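You operate a simulated robot arm through the tools that you are given. There is no shell and no other tool. Be economical: measure what you need, move in short steps, check, and stop when the job is done.

Carry out the task below with a simulated robot arm. There is one attempt and no reset: what you move stays moved.

TASK
Put the brown sleeve from the top of the fitting bench on the silver metal plate and the grey sleeve on top of the orange gel cartridge two.

It is judged by the outcome, as a careful person would: the job done as asked, and still so three seconds after it is handed in. It fails if anything else is knocked over, pushed out of place, dropped, spilled or broken.

THE ROBOT
A 7-joint arm with a two-finger parallel gripper, fixed in place. Base frame: the origin is at the foot of the arm, x ahead of it, y to its left, z up; the work surface is at about z = 0. Lengths are in cm, angles in degrees, forces in N, time in s.
With the tool pointing down near the work surface it reaches from about 24 to 62 cm from the base axis. Its first joint turns from -66.0 to 66.0 degrees. Payload 2.6 kg.
Tool frame: the origin (TCP) lies between the finger pads and is the grasp point; the fingertips stand 3 cm ahead of it; z points along the fingers, y is the line along which they close. The gripper opens to 9.4 cm. The fingers are 2.8 cm wide and 1 cm thick; the gripper's body (5 by 9.6 cm) begins 5.5 cm behind the TCP.
Orientation is that of the tool frame in the base frame, as a unit quaternion [w, x, y, z]. With the fingers straight down and closing along the base's y, the tool's x points along the base's -x, its y along +y and its z along -z.

THE INTERFACE
- The arm moves only by the tool arm_command. Its argument "commands" is a list of rows, each an object of numbers (a shift or turn left out is 0, a gripper value left out holds the last): "ax", "ay", "az": the turn, a rotation vector about the base's x, y, z in degrees; "dx", "dy", "dz": the shift along the base's x, y, z in cm; "jaw": the gripper command, from -1 (shut) to 1 (fully open), values between in proportion. In form: [{"ax": .., "ay": .., "az": .., "dx": .., "dy": .., "dz": .., "jaw": ..}, ...]. A call has 1 to 20 rows; each row is the pose to reach, as a shift and turn from the pose commanded when the call began. A row lasts 0.2 s, in which the tool goes at most 5 cm and 8.6 degrees; a call with a longer step from one row to the next is refused whole, and so is a gripper value outside its range. A pose out of reach is approached as far as the arm can. The call stops where the force on the tool passes 40 N (or 10 N more than at its start, if that is more) or the arm is blocked; 0.2 s more then pass. The fingers move at their own pace (about 7.2 cm/s each) and stop on an object; they squeeze with about 33 N. The grip force told is the motor's: it shows also when the fingers shut on nothing. Time passes only in rows, and 0.2 s behind the last, so rows that repeat a pose let the fingers close. It gives the time, the measured TCP pose, the force on the tool (base axes), the opening and the grip force at its end, in the units of the frame above (readings bear some noise), and new pictures: "pictures" is both (left out), scene, wrist or none.
- Cameras (640 x 400 px; columns grow to the right, rows downward): "scene" is fixed at [5.86, 45.98, 56.16]; the picture's right is [-0.46, -0.89, 0.00], its down [-0.52, 0.27, -0.81] and it looks along [0.71, -0.37, -0.59] (base axes); focal length 324 px, centre (320, 200). "wrist" rides on the gripper at [-3.7, 0, -5.8] in the tool frame; the picture's right is [0.00, -1.00, 0.00], its down [0.97, 0.00, -0.24] and it looks along [0.24, 0.00, 0.97] (tool axes); focal length 218 px, centre (320, 200).
- probe_pixels(camera, pixels): for up to 12 pixels [column, row] of the newest picture of that camera ("zoom" is the newest enlarged one), the place [x, y, z] in the base frame of the surface seen there, good to about 0.3 cm. No time passes.
- inspect(camera, box): a new picture of the part [left, top, right, bottom] of that camera's present view, enlarged. No time passes.
- hand_in(): hands the job in; it is judged then, once.

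Work in short steps. Measure before you move; look again where a grasp or a placing could have gone wrong, and mend it. You have 60 turns and 120 pictures in all, the two below and enlarged ones among them. Open the gripper and draw the arm clear of the work before you hand the job in, unless the task says otherwise; then end with one line.

The tools are called after "Emit:" by a JSON object that holds its "fn" and its "kwargs". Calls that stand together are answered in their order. arm_command: Moves the arm, as the interface text tells. Its arguments: {"type":"object","properties":{"commands":{"type":"array","items":{"type":"object","properties":{"ax":{"type":"number"},"ay":{"type":"number"},"az":{"type":"number"},"dx":{"type":"number"},"dy":{"type":"number"},"dz":{"type":"number"},"jaw":{"type":"number"}}}},"pictures":{"type":"string","enum":["both","scene","wrist","none"]}},"required":["commands"]} The other tools are called the same way: probe_pixels (camera, pixels) gives the place of the surface under pixels of a picture; inspect (camera, box) takes an enlarged picture of a part of a camera's view; hand_in () hands the job in.

At the start:

```text
time: 0.0
position: [36.92, 11.8, 29.87]
orientation: [0.0, 0.0, 1.0, 0.0]
wrist_force: [1.4, 0.7, 0.1]
grip_width: 9.4
grasp_force: 0.0
```

scene: 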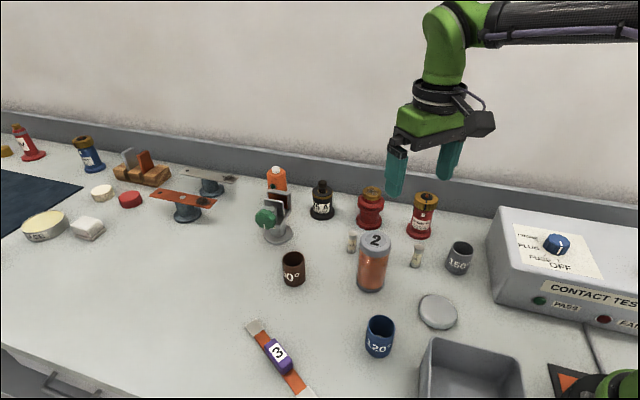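
wrist: 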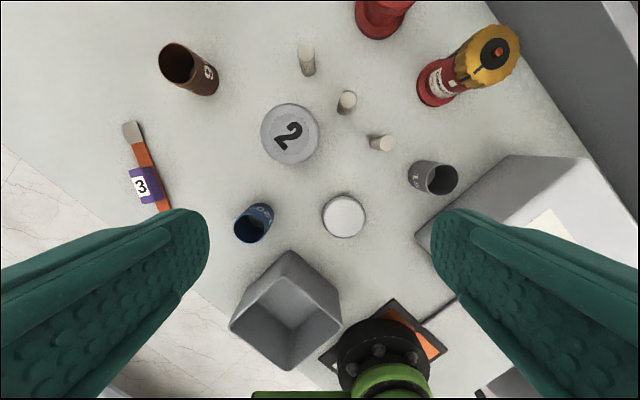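

I see the brown sleeve at (293,268), the grey sleeve at (459,257), cartridge 2 at (372,262) and a round disc at (438,311). I'll enlarge the picture and measure them.

Emit:
{"fn": "inspect", "kwargs": {"camera": "scene", "box": [260, 170, 500, 370]}}

Emit:
{"fn": "inspect", "kwargs": {"camera": "scene", "box": [0, 110, 300, 260]}}

Emit:
{"fn": "probe_pixels", "kwargs": {"camera": "scene", "pixels": [[293, 254], [283, 258], [303, 258], [293, 283], [460, 243], [460, 272], [374, 240], [371, 290], [438, 310], [420, 310], [457, 310], [438, 298]]}}

Emit:
{"fn": "probe_pixels", "kwargs": {"camera": "wrist", "pixels": [[175, 65], [160, 60], [195, 60], [205, 75], [442, 180], [430, 180], [456, 180], [420, 172], [290, 133], [262, 133], [319, 133], [343, 216]]}}

```text
2.00 times, centred on (380, 270) of scene
```

zoom: 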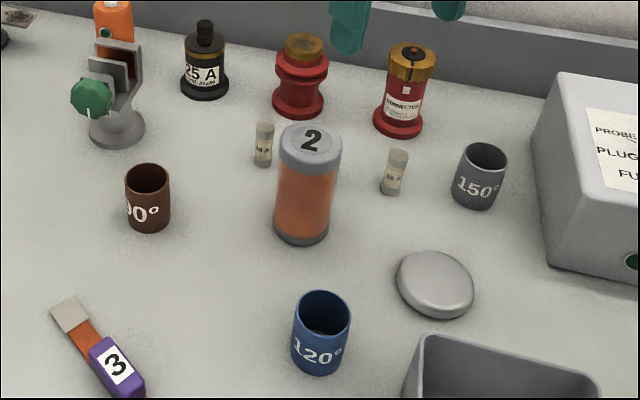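

```text
2.13 times, centred on (150, 185) of scene
```

zoom: 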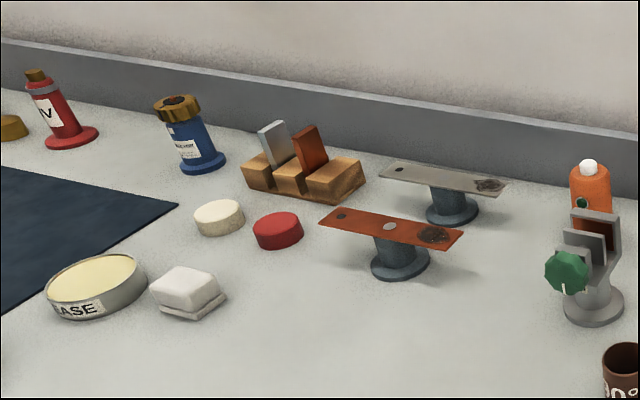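

```text
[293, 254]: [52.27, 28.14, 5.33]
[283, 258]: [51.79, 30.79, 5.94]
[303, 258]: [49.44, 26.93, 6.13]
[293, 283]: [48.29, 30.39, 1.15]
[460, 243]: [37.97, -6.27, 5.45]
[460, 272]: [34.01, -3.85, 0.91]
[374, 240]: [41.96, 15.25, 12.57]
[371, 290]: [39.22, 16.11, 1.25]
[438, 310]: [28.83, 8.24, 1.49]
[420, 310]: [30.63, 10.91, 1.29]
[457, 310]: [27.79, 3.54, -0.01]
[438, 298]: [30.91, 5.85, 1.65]
```

```text
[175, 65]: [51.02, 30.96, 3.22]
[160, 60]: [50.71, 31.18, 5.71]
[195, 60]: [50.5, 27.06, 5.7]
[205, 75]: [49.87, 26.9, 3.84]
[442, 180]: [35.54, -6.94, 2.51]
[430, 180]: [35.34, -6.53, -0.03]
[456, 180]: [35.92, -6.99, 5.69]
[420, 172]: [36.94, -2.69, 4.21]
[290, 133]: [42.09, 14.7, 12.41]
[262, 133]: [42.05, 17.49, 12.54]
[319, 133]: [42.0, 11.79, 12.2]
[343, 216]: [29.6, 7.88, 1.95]
```

Two things could be the "silver metal plate": the disc and the grey strip on a stand. I'll measure both and enlarge them.

Emit:
{"fn": "probe_pixels", "kwargs": {"camera": "scene", "pixels": [[181, 187], [207, 175], [235, 180], [208, 198], [154, 192], [187, 200], [215, 205], [88, 228], [45, 222], [275, 215], [352, 242], [416, 255]]}}

Emit:
{"fn": "inspect", "kwargs": {"camera": "scene", "box": [400, 280, 480, 330]}}

Emit:
{"fn": "inspect", "kwargs": {"camera": "scene", "box": [140, 150, 260, 225]}}

Emit:
{"fn": "inspect", "kwargs": {"camera": "wrist", "box": [280, 140, 480, 265]}}

```text
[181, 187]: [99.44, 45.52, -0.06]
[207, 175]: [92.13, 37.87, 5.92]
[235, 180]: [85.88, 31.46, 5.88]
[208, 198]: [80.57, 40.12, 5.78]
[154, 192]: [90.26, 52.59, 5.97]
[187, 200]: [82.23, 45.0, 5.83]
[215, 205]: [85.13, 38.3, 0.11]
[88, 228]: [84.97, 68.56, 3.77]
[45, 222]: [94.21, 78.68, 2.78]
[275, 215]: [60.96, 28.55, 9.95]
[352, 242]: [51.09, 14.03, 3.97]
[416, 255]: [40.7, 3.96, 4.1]
```

```text
8.00 times, centred on (440, 305) of scene
```

zoom: 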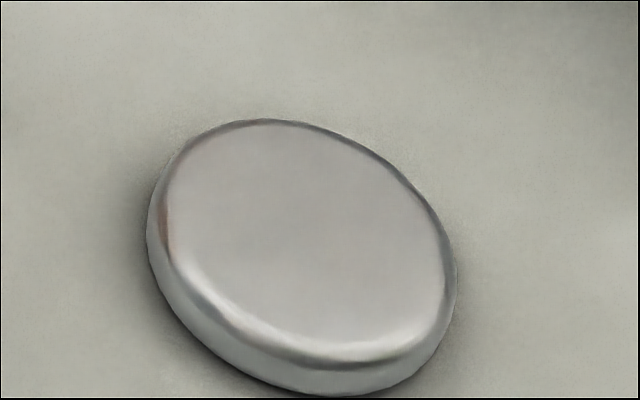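

```text
5.33 times, centred on (200, 188) of scene
```

zoom: 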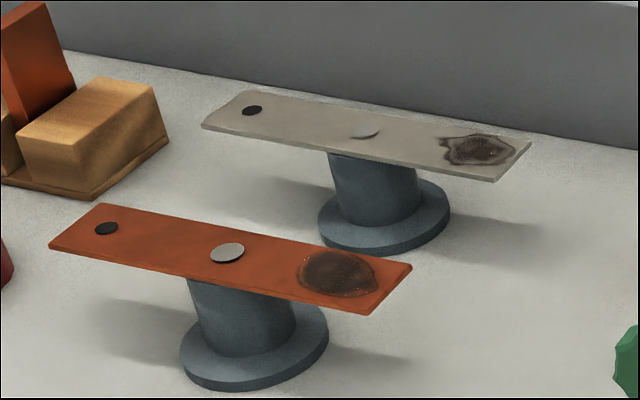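

```text
3.20 times, centred on (380, 202) of wrist
```

zoom: 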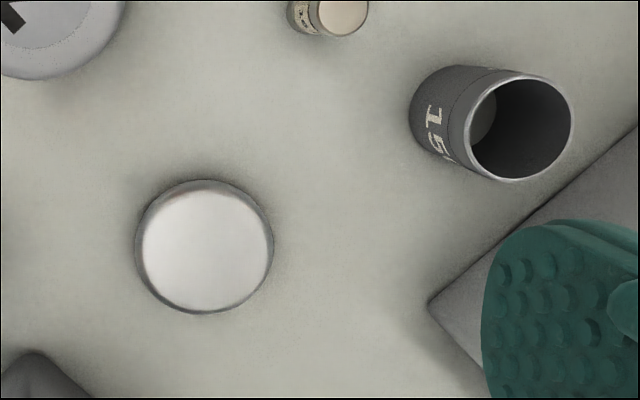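

The strip is out of reach (about 95 cm away), so the silver plate is the round disc at about (29.5, 7.9), top z ≈ 1.9. I'll move above the grey sleeve for a closer look.

Emit:
{"fn": "arm_command", "kwargs": {"commands": [{"dy": -4}, {"dy": -8}, {"dy": -12}, {"dy": -16, "dx": -0.5}, {"dy": -16.7, "dx": -0.7, "dz": -4}, {"dy": -16.7, "dx": -0.7, "dz": -8}, {"dy": -16.7, "dx": -0.7, "dz": -12}, {"dy": -16.7, "dx": -0.7, "dz": -12}]}}

```text
time: 1.8
position: [36.16, -4.86, 17.68]
orientation: [0.0, 0.0, 1.0, 0.0]
wrist_force: [0.7, 0.6, -0.5]
grip_width: 9.39
grasp_force: 0.1
```

scene: 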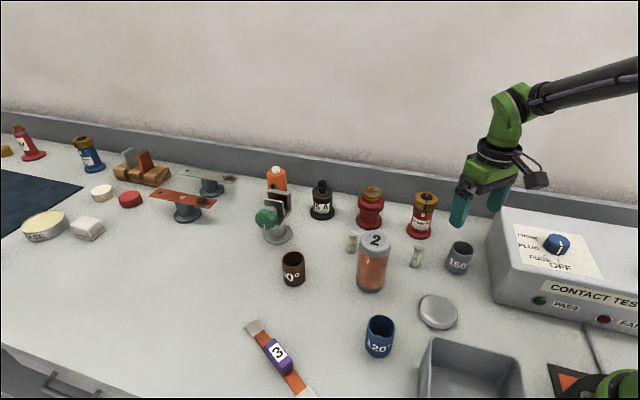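
wrist: 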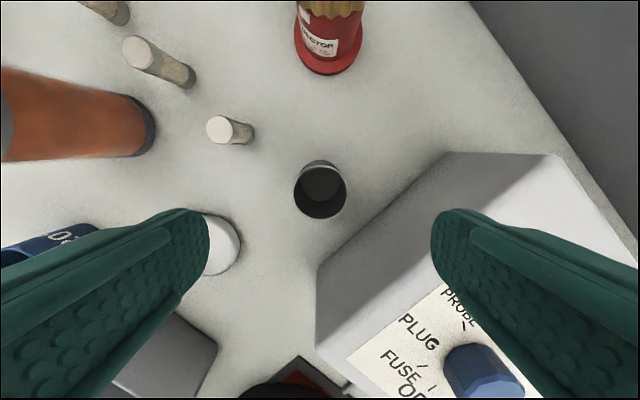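

The sleeve rim is centred near column 320, but the tester box stands close on the right. I'll probe its edges, the rim, and nearby objects.

Emit:
{"fn": "probe_pixels", "kwargs": {"camera": "wrist", "pixels": [[295, 191], [346, 191], [320, 216], [320, 163], [320, 190], [320, 262], [316, 340], [445, 155], [380, 207], [228, 130], [235, 240], [560, 158]]}}

Emit:
{"fn": "inspect", "kwargs": {"camera": "wrist", "box": [200, 100, 440, 250]}}

```text
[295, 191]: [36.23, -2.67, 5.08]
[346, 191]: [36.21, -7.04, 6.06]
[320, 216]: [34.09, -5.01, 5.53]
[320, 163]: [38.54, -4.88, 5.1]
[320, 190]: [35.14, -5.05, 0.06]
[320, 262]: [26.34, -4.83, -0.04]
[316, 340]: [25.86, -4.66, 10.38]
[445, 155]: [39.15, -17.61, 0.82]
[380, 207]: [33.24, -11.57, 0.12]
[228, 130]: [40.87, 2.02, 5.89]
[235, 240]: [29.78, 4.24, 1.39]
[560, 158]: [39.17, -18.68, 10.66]
```

```text
2.67 times, centred on (320, 175) of wrist
```

zoom: 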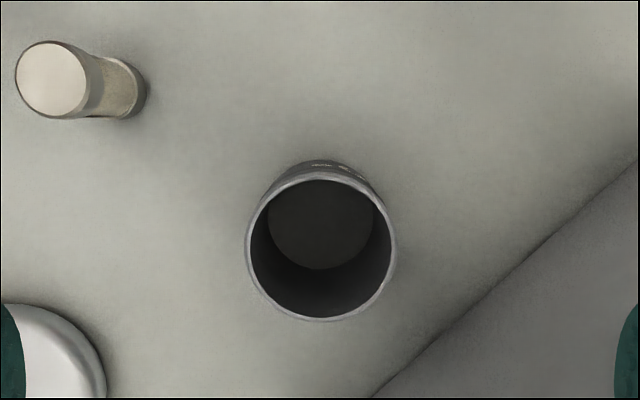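

Rim centre is (36.2, -4.9) and the top is z≈5.7. The box face is about 6.9 cm away on the diagonal, which leaves room to close along y, so I descend to z≈4.2.

Emit:
{"fn": "arm_command", "kwargs": {"commands": [{"dz": -3}, {"dz": -6}, {"dz": -9}, {"dz": -11}, {"dz": -12.5}, {"dz": -13.5}, {"dz": -13.5}]}}

```text
time: 3.4
position: [36.32, -5.04, 4.31]
orientation: [0.0, 0.001, 1.0, 0.0]
wrist_force: [0.1, 0.0, 0.1]
grip_width: 9.42
grasp_force: 0.1
```

scene: 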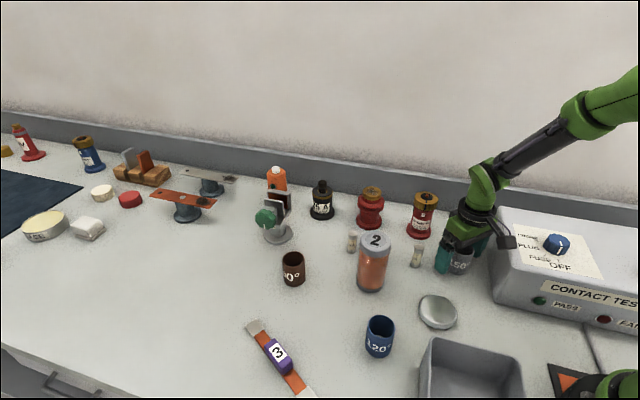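
wrist: 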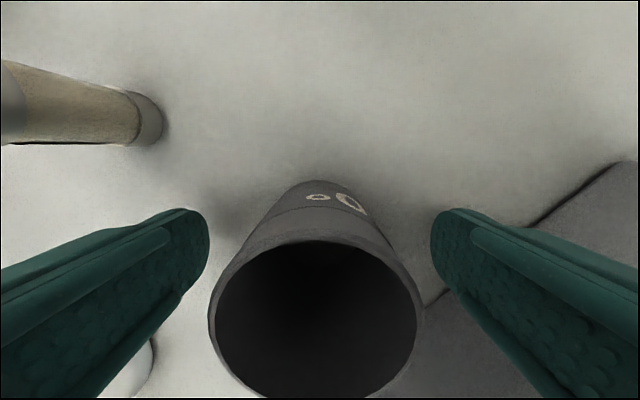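

The sleeve sits between the fingers. I close and lift 2 cm.

Emit:
{"fn": "arm_command", "kwargs": {"commands": [{"jaw": -1}, {"jaw": -1}, {"jaw": -1}, {"jaw": -1}, {"jaw": -1}, {"dz": 1, "jaw": -1}, {"dz": 3, "jaw": -1}]}}

```text
time: 5.0
position: [36.27, -5.02, 7.25]
orientation: [0.001, 0.001, 1.0, 0.001]
wrist_force: [0.2, -0.3, -0.3]
grip_width: 4.94
grasp_force: 33.2
```

scene: 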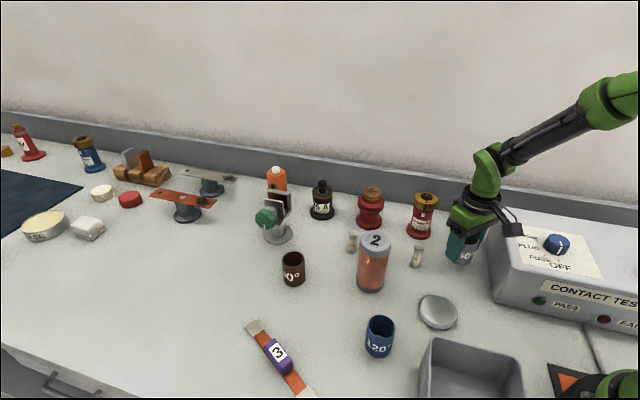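
wrist: 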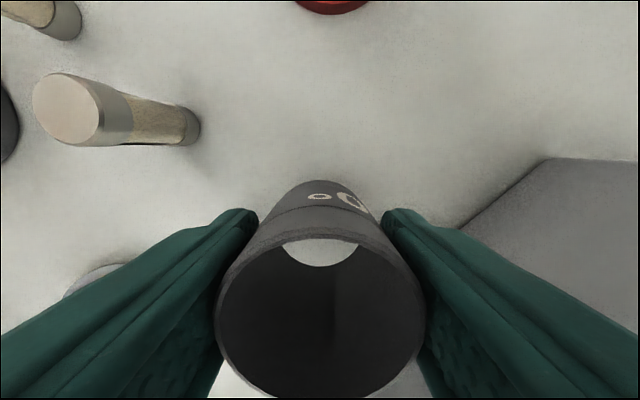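

Held (width 4.94). I lift to about z=24 and move to just short of the cartridge, so I can measure its top with the wrist camera.

Emit:
{"fn": "arm_command", "kwargs": {"commands": [{"dz": 4}, {"dz": 8}, {"dz": 12}, {"dz": 16}, {"dz": 16, "dy": 4}, {"dz": 16, "dy": 8}, {"dz": 16, "dy": 12}, {"dz": 16, "dy": 16, "dx": -1}, {"dz": 16, "dy": 19.7, "dx": -2}, {"dz": 16, "dy": 19.7, "dx": -2}]}}

```text
time: 7.2
position: [34.21, 14.85, 23.29]
orientation: [0.0, 0.0, 1.0, 0.0]
wrist_force: [0.1, 0.2, -0.6]
grip_width: 4.87
grasp_force: 32.9
```

scene: 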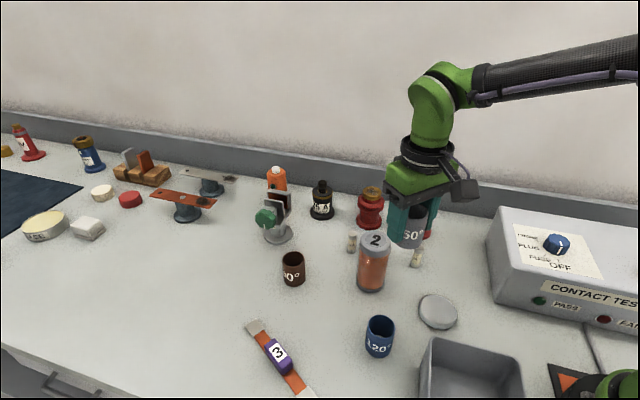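
wrist: 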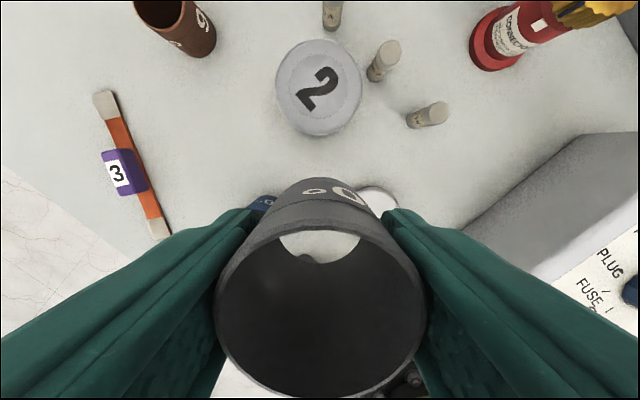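

Emit:
{"fn": "probe_pixels", "kwargs": {"camera": "wrist", "pixels": [[318, 43], [318, 85], [318, 122], [280, 85], [357, 85], [290, 60], [347, 60], [346, 112], [292, 112]]}}

Emit:
{"fn": "inspect", "kwargs": {"camera": "wrist", "box": [240, 30, 400, 150]}}

```text
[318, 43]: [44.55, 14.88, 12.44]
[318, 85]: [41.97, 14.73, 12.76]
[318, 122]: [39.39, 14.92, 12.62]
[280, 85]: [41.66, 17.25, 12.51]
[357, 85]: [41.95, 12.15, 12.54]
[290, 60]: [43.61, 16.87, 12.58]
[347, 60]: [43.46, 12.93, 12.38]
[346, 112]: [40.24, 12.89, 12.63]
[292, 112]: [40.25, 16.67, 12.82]
```

```text
3.33 times, centred on (320, 90) of wrist
```

zoom: 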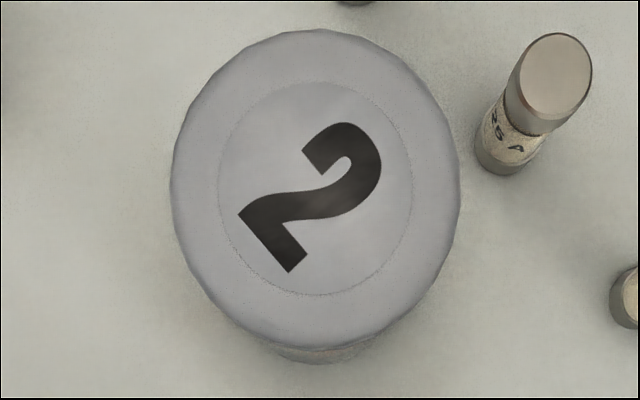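

Cartridge top is centred at (41.95, 14.8), z≈12.55. I move over it and descend to just above contact (TCP ≈ 17.3).

Emit:
{"fn": "arm_command", "kwargs": {"commands": [{"dx": 3}, {"dx": 6}, {"dx": 7.75}, {"dx": 7.75}, {"dx": 7.75, "dz": -3}, {"dx": 7.75, "dz": -5}, {"dx": 7.75, "dz": -6}, {"dx": 7.75, "dz": -6}]}}

Emit:
{"fn": "inspect", "kwargs": {"camera": "scene", "box": [320, 180, 480, 300]}}

```text
time: 9.0
position: [41.86, 14.68, 17.5]
orientation: [0.0, 0.0, 1.0, 0.0]
wrist_force: [-0.4, -0.3, 0.2]
grip_width: 4.82
grasp_force: 33.5
```

scene: 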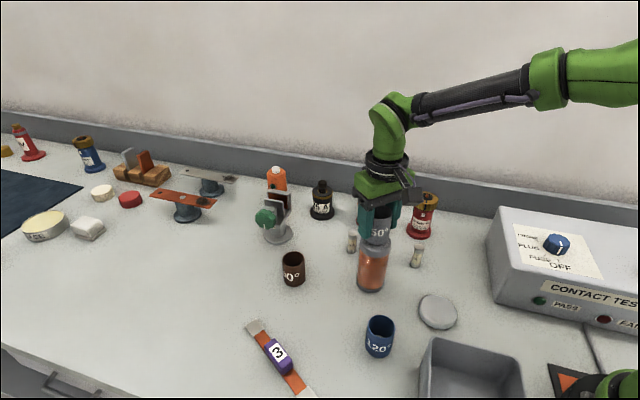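
wrist: 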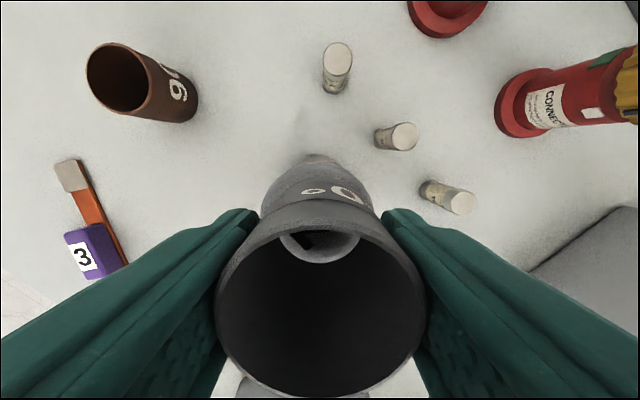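

```text
3.33 times, centred on (400, 240) of scene
```

zoom: 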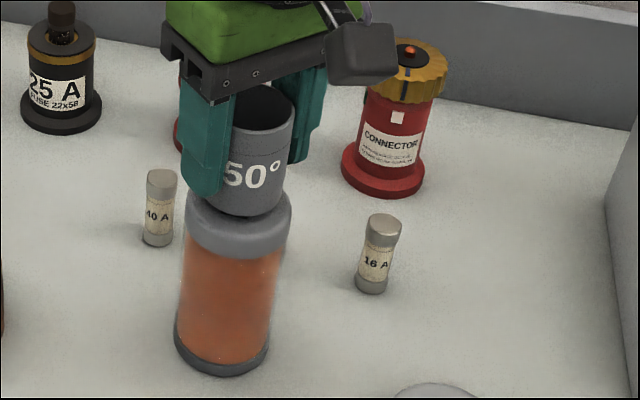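

Aligned over the cap. I lower in small steps and watch the force.

Emit:
{"fn": "arm_command", "kwargs": {"commands": [{"dz": -0.25}, {"dz": -0.45}, {"dz": -0.45}], "pictures": "none"}}

Emit:
{"fn": "inspect", "kwargs": {"camera": "scene", "box": [350, 200, 410, 245]}}

```text
time: 9.8
position: [41.86, 14.8, 16.96]
orientation: [0.0, 0.001, 1.0, -0.001]
wrist_force: [-0.1, -0.1, 0.1]
grip_width: 4.8
grasp_force: 32.9
```

```text
8.89 times, centred on (380, 222) of scene
```

zoom: 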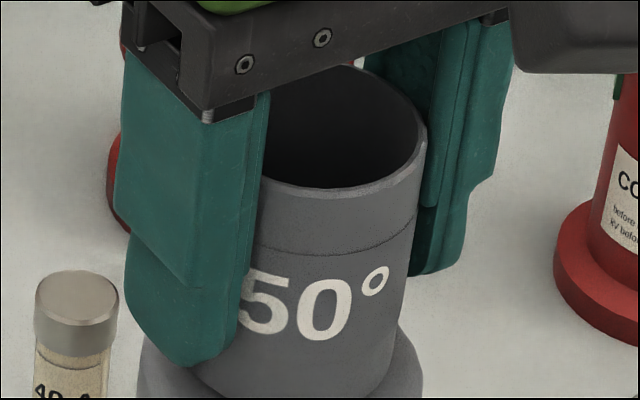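

Emit:
{"fn": "arm_command", "kwargs": {"commands": [{"dz": -0.15}, {"dz": -0.15}], "pictures": "none"}}

```text
time: 10.4
position: [41.92, 14.74, 16.86]
orientation: [0.0, 0.001, 1.0, -0.001]
wrist_force: [0.4, -0.8, 0.1]
grip_width: 4.8
grasp_force: 33.1
```

No contact yet, so I continue in small steps.

Emit:
{"fn": "arm_command", "kwargs": {"commands": [{"dz": -0.1}, {"dz": -0.15}, {"dz": -0.15}], "pictures": "none"}}

```text
time: 11.2
position: [42.0, 14.74, 16.82]
orientation: [0.002, 0.0, 1.0, 0.001]
wrist_force: [-4.5, -2.7, 19.6]
grip_width: 4.8
grasp_force: 32.9
```

Contact made (19.6 N up). I ease up slightly, then open the fingers gradually.

Emit:
{"fn": "arm_command", "kwargs": {"commands": [{"dz": 0.08}, {"dz": 0.08, "jaw": 0.1}, {"dz": 0.08, "jaw": 0.3}, {"dz": 0.08, "jaw": 0.6}, {"dz": 0.08, "jaw": 0.6}]}}

Emit:
{"fn": "inspect", "kwargs": {"camera": "scene", "box": [340, 190, 420, 300]}}

```text
time: 12.4
position: [41.99, 14.7, 16.83]
orientation: [0.0, 0.001, 1.0, 0.0]
wrist_force: [-0.1, -0.7, 0.0]
grip_width: 7.51
grasp_force: 0.0
```

scene: 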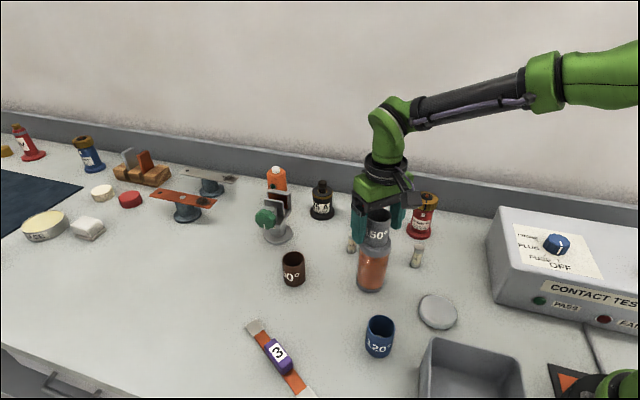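
wrist: 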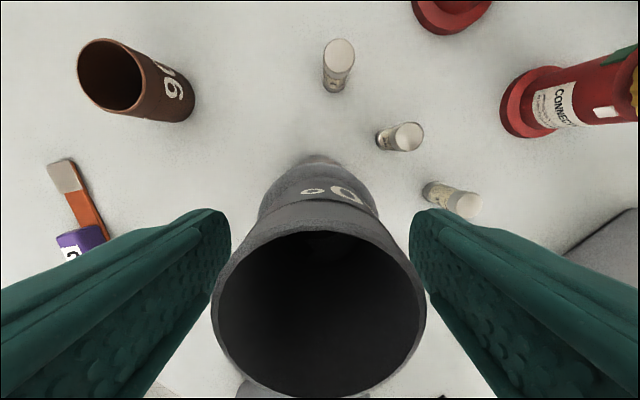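

```text
3.64 times, centred on (380, 245) of scene
```

zoom: 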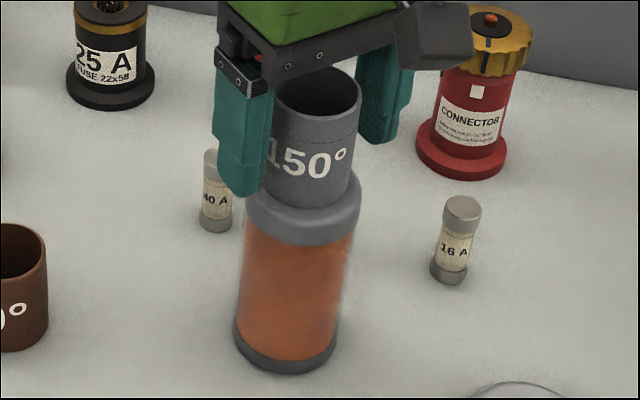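

The grey sleeve stands well on the cartridge. I open fully, rise straight up, and move over the brown sleeve.

Emit:
{"fn": "arm_command", "kwargs": {"commands": [{"jaw": 1}, {"dz": 2, "jaw": 1}, {"dz": 5}, {"dz": 9}, {"dz": 9, "dx": 2.15, "dy": 3.6}, {"dz": 9, "dx": 4.3, "dy": 7.2}, {"dz": 9, "dx": 6.45, "dy": 10.8}, {"dz": 9, "dx": 8.6, "dy": 14.4}, {"dz": 5, "dx": 8.6, "dy": 14.4}, {"dz": 1, "dx": 8.6, "dy": 14.4}, {"dz": 1, "dx": 8.6, "dy": 14.4}]}}

Emit:
{"fn": "inspect", "kwargs": {"camera": "wrist", "box": [200, 100, 440, 250]}}

```text
time: 14.8
position: [50.74, 29.24, 17.64]
orientation: [0.0, 0.0, 1.0, -0.001]
wrist_force: [0.0, -0.1, 0.8]
grip_width: 9.41
grasp_force: 0.0
out of reach, approached as far as the arm can: row 8
```

scene: 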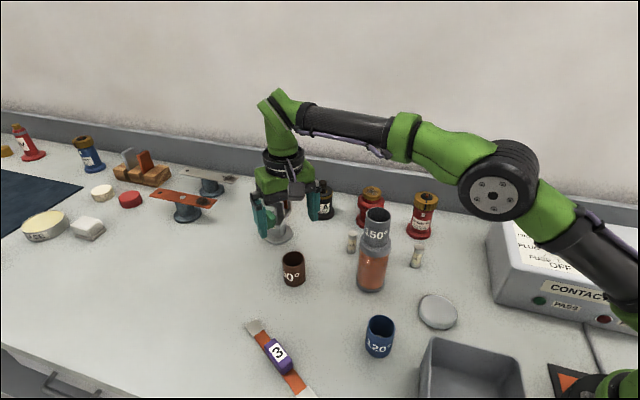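
wrist: 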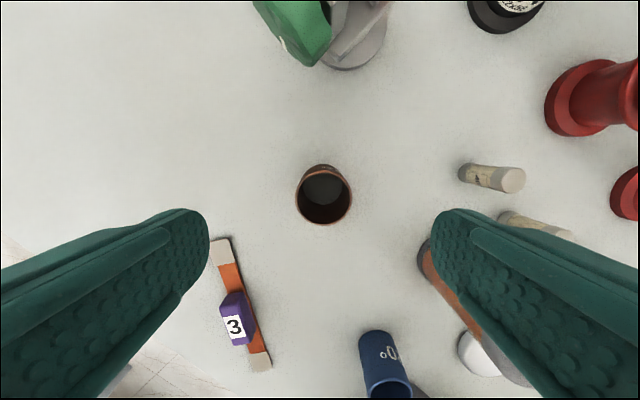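

```text
2.67 times, centred on (320, 175) of wrist
```

zoom: 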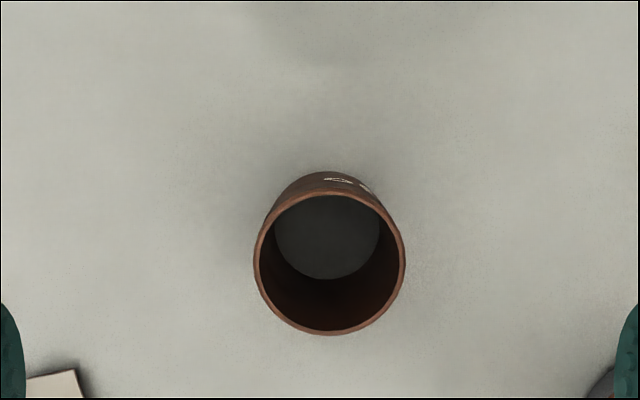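

Emit:
{"fn": "probe_pixels", "kwargs": {"camera": "wrist", "pixels": [[297, 197], [350, 197], [323, 224], [323, 173], [222, 252], [236, 315]]}}

```text
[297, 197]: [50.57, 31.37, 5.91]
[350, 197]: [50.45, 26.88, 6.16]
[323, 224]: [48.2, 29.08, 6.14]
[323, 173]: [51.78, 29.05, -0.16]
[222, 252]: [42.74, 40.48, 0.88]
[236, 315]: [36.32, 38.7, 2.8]
```

Rim centre (50.5, 29.1). I correct by (-0.2, -0.1) and descend to z≈4.3.

Emit:
{"fn": "arm_command", "kwargs": {"commands": [{"dx": -0.2, "dy": -0.1, "dz": -3}, {"dx": -0.2, "dy": -0.1, "dz": -6}, {"dx": -0.2, "dy": -0.1, "dz": -9}, {"dx": -0.2, "dy": -0.1, "dz": -11.5}, {"dx": -0.2, "dy": -0.1, "dz": -13.4}, {"dx": -0.2, "dy": -0.1, "dz": -13.4}]}}

```text
time: 16.2
position: [50.32, 29.07, 4.44]
orientation: [0.0, 0.0, 1.0, -0.001]
wrist_force: [0.4, -0.2, 0.0]
grip_width: 9.39
grasp_force: 0.0
```

scene: 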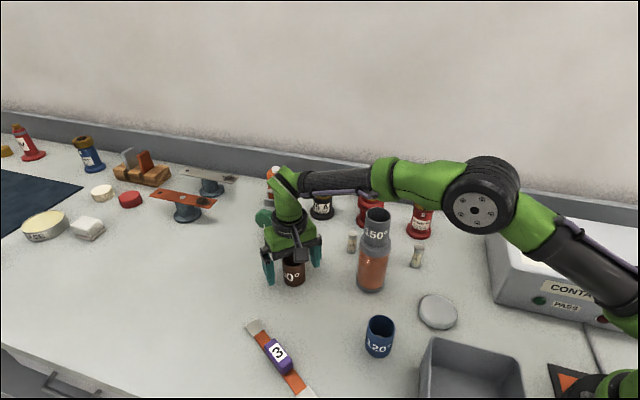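
wrist: 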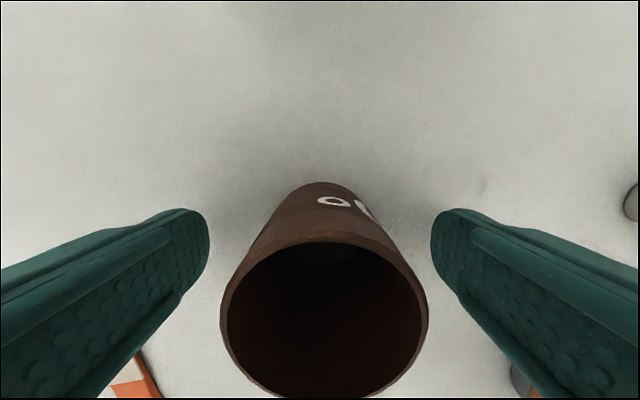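

Emit:
{"fn": "arm_command", "kwargs": {"commands": [{"jaw": -1}, {"jaw": -1}, {"jaw": -1}, {"jaw": -1}, {"jaw": -1}, {"dz": 1}, {"dz": 4}, {"dz": 8}, {"dz": 12}, {"dz": 12}]}}

```text
time: 18.4
position: [50.35, 29.16, 16.2]
orientation: [0.0, 0.0, 1.0, 0.0]
wrist_force: [-0.1, 0.6, -0.5]
grip_width: 5.02
grasp_force: 33.3
```

scene: 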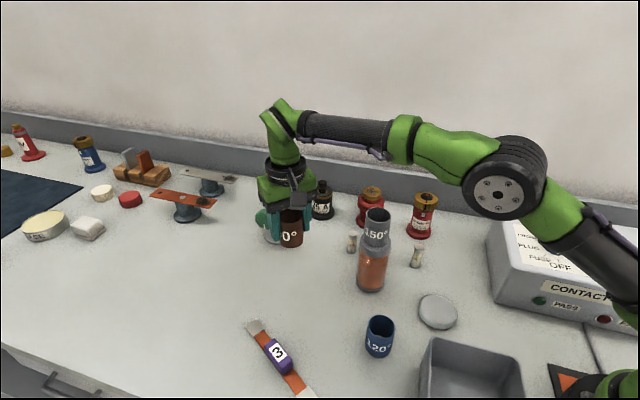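
wrist: 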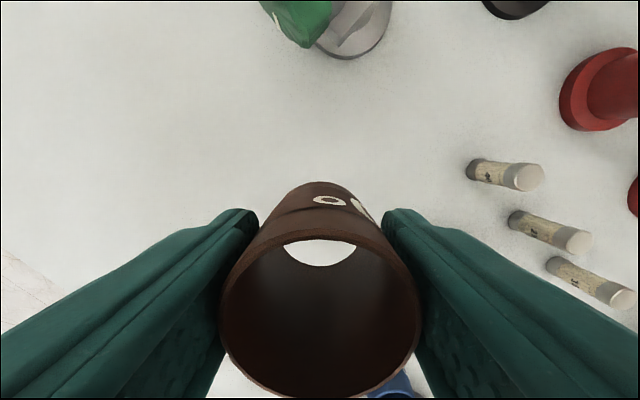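

Held. I retreat in x first, to stay clear of the cartridge stack, then go along y and stop short of the disc to measure it.

Emit:
{"fn": "arm_command", "kwargs": {"commands": [{"dx": -4, "dz": 1}, {"dx": -8, "dz": 2}, {"dx": -12, "dz": 3}, {"dx": -16, "dz": 4}, {"dx": -20, "dz": 4}, {"dx": -23.5, "dz": 4}, {"dx": -24, "dy": -4, "dz": 4}, {"dx": -24, "dy": -8, "dz": 4}, {"dx": -24, "dy": -12, "dz": 4}, {"dx": -24, "dy": -16, "dz": 4}, {"dx": -24, "dy": -20, "dz": 4}, {"dx": -24, "dy": -21.2, "dz": 4}, {"dx": -24, "dy": -21.2, "dz": 4}]}}

```text
time: 21.2
position: [26.35, 7.77, 20.25]
orientation: [0.0, 0.0, 1.0, -0.001]
wrist_force: [-0.3, -0.7, 0.2]
grip_width: 4.96
grasp_force: 33.5
```

scene: 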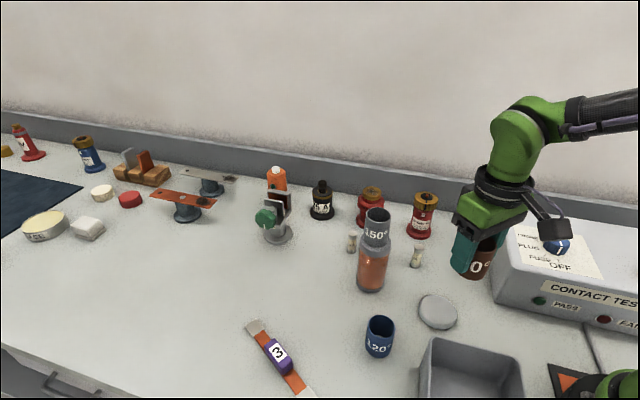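
wrist: 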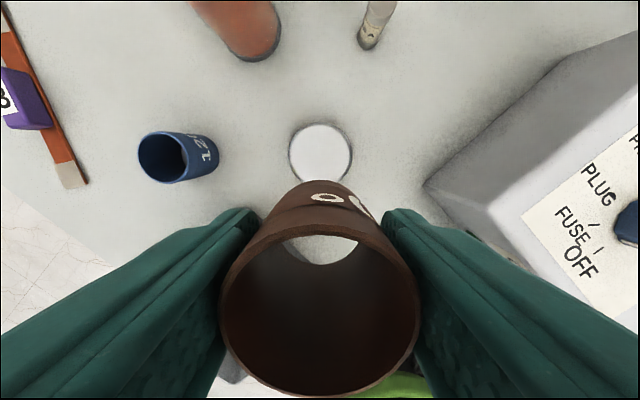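

Emit:
{"fn": "probe_pixels", "kwargs": {"camera": "wrist", "pixels": [[289, 154], [351, 154], [320, 126], [320, 154], [295, 154], [345, 154], [320, 175], [158, 158], [215, 150], [428, 185]]}}

Emit:
{"fn": "inspect", "kwargs": {"camera": "wrist", "box": [260, 100, 380, 200]}}

Emit:
{"fn": "probe_pixels", "kwargs": {"camera": "scene", "pixels": [[437, 307], [421, 302], [453, 312], [434, 342], [510, 350], [380, 322], [430, 297], [445, 320]]}}

```text
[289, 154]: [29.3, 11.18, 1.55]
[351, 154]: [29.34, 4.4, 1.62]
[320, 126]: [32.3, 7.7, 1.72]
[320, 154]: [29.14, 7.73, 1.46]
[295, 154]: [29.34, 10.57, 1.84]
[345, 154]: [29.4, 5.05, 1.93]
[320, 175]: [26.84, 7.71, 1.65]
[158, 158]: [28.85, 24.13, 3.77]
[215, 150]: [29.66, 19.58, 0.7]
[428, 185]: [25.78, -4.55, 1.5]
```

```text
4.00 times, centred on (320, 150) of wrist
```

zoom: 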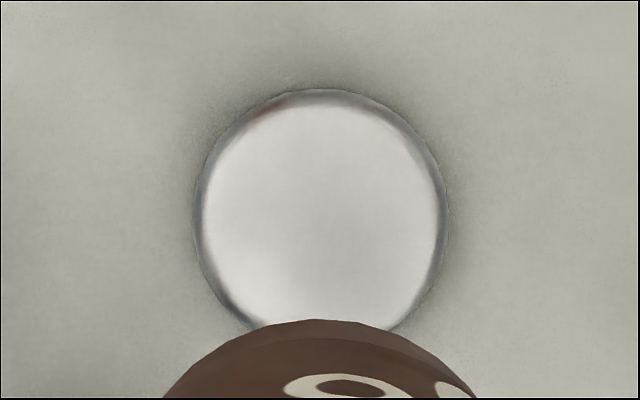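

```text
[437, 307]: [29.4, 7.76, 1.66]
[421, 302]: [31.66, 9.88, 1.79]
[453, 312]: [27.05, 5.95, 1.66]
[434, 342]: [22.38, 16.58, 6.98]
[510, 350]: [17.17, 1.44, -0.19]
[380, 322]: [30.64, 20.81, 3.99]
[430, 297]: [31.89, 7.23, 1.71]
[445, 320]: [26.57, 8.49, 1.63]
```

Disc centre ≈ (29.3, 7.8), top ≈ 1.7. I move over it and lower to just above contact.

Emit:
{"fn": "arm_command", "kwargs": {"commands": [{"dx": 2.85}, {"dx": 2.85, "dz": -4}, {"dx": 2.85, "dz": -8}, {"dx": 2.85, "dz": -11}, {"dx": 2.85, "dz": -13}, {"dx": 2.85, "dz": -13.4}, {"dx": 2.85, "dz": -13.4}]}}

Emit:
{"fn": "inspect", "kwargs": {"camera": "scene", "box": [390, 250, 490, 340]}}

```text
time: 22.8
position: [29.22, 7.87, 6.75]
orientation: [0.0, 0.0, 1.0, 0.0]
wrist_force: [0.3, -0.5, 0.1]
grip_width: 4.95
grasp_force: 33.4
```

scene: 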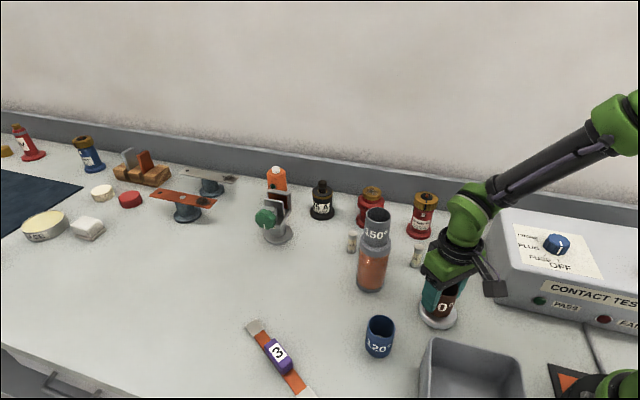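
wrist: 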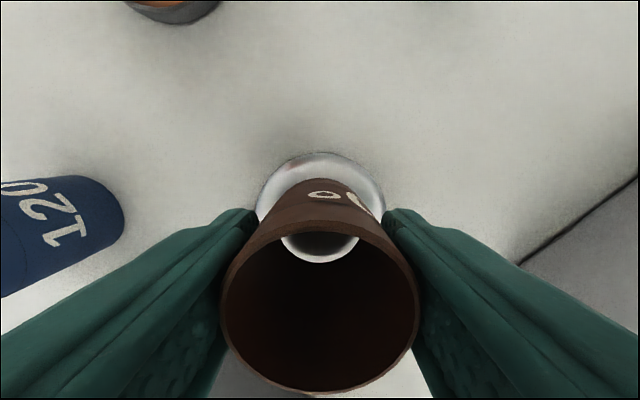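

```text
4.44 times, centred on (440, 295) of scene
```

zoom: 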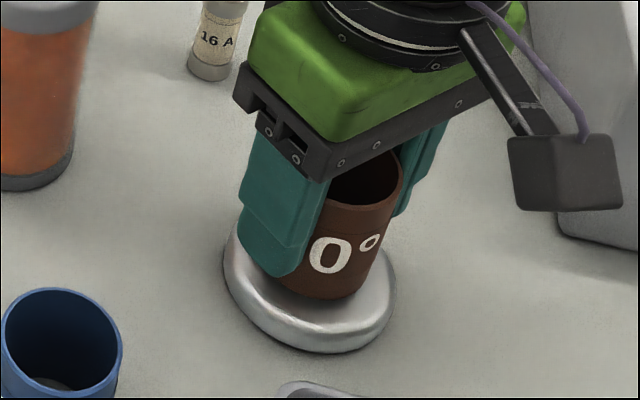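

Aligned. I lower in small steps until contact.

Emit:
{"fn": "arm_command", "kwargs": {"commands": [{"dz": -0.2}, {"dz": -0.4}, {"dz": -0.4}], "pictures": "none"}}

```text
time: 23.6
position: [29.21, 7.82, 6.39]
orientation: [0.0, 0.0, 1.0, -0.001]
wrist_force: [0.1, 0.1, -0.6]
grip_width: 4.88
grasp_force: 33.6
```

Emit:
{"fn": "arm_command", "kwargs": {"commands": [{"dz": -0.1}, {"dz": -0.2}, {"dz": -0.2}], "pictures": "none"}}

```text
time: 24.4
position: [29.21, 7.76, 6.36]
orientation: [0.0, 0.0, 1.0, 0.0]
wrist_force: [0.9, 1.1, 3.2]
grip_width: 4.87
grasp_force: 33.2
```

First contact (3.2 N). I'll go down a touch more, then release.

Emit:
{"fn": "arm_command", "kwargs": {"commands": [{"dz": -0.06}, {"dz": -0.06}, {"dz": -0.03, "jaw": 0.1}, {"dz": -0.03, "jaw": 0.3}, {"dz": -0.03, "jaw": 0.6}, {"dz": -0.03, "jaw": 0.6}]}}

Emit:
{"fn": "inspect", "kwargs": {"camera": "scene", "box": [390, 250, 490, 340]}}

```text
time: 25.8
position: [29.17, 7.74, 6.31]
orientation: [0.0, 0.0, 1.0, 0.0]
wrist_force: [-0.5, -0.3, 0.2]
grip_width: 7.55
grasp_force: 0.0
```

scene: 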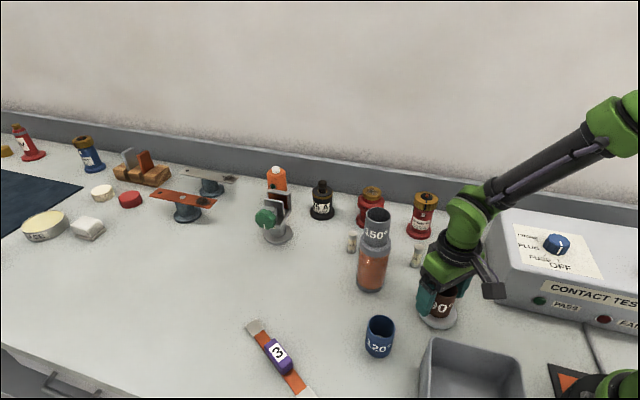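
wrist: 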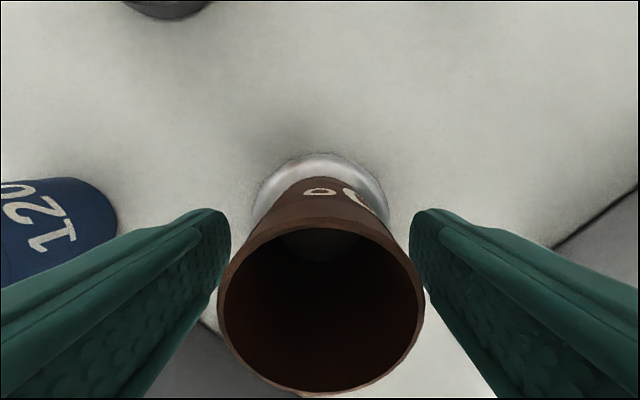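

```text
4.44 times, centred on (440, 295) of scene
```

zoom: 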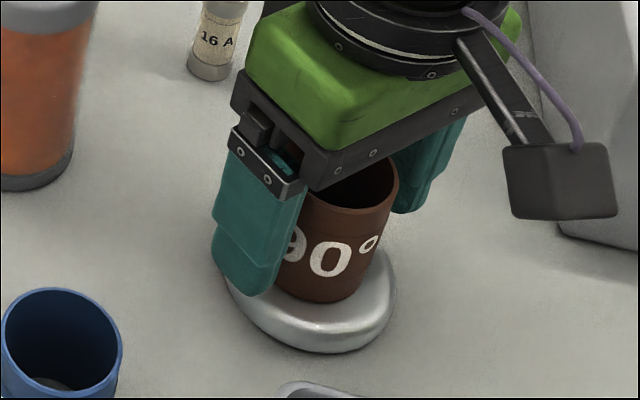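

The brown sleeve stands on the disc. I open fully and rise straight up, clear of it.

Emit:
{"fn": "arm_command", "kwargs": {"commands": [{"jaw": 1}, {"dz": 2, "jaw": 1}, {"dz": 6}, {"dz": 10}, {"dz": 14}, {"dz": 18}, {"dz": 20}, {"dz": 20}]}}

Emit:
{"fn": "inspect", "kwargs": {"camera": "scene", "box": [340, 190, 500, 340]}}

```text
time: 27.6
position: [29.17, 7.98, 26.37]
orientation: [-0.001, 0.0, 1.0, 0.0]
wrist_force: [-0.1, 0.5, 0.0]
grip_width: 9.41
grasp_force: 0.1
```

scene: 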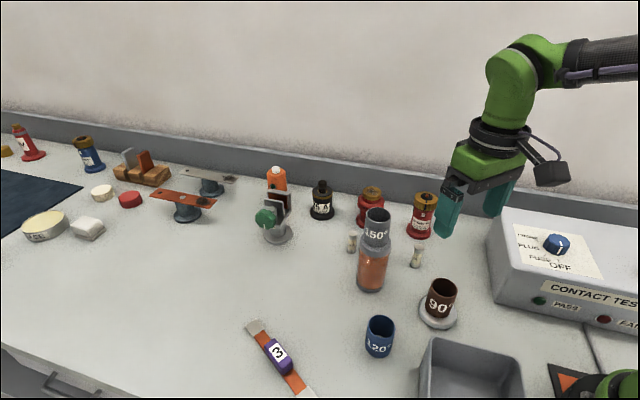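
wrist: 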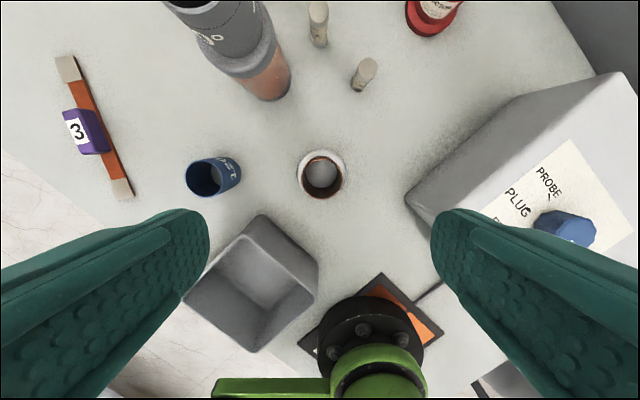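

```text
2.67 times, centred on (420, 265) of scene
```

zoom: 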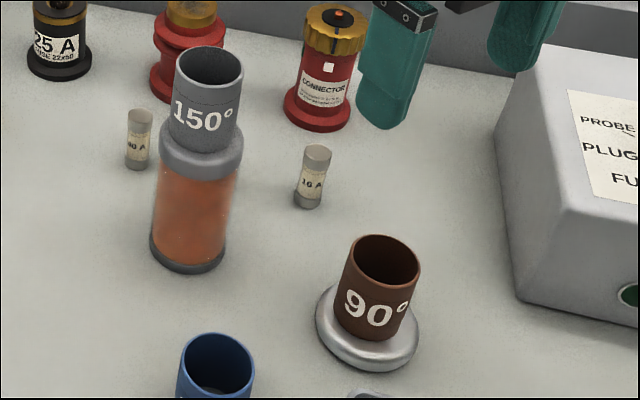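

Both sleeves stand stable in their places, nothing else has moved, and the arm is clear with the gripper open. I hand in.

Emit:
{"fn": "hand_in", "kwargs": {}}

```text
The job is handed in.
```

The brown sleeve is standing on the silver disc, which I took to be the metal plate, and the grey sleeve is on top of orange gel cartridge two. The only other candidate, a grey metal strip on a stand, was out of the arm's reach.
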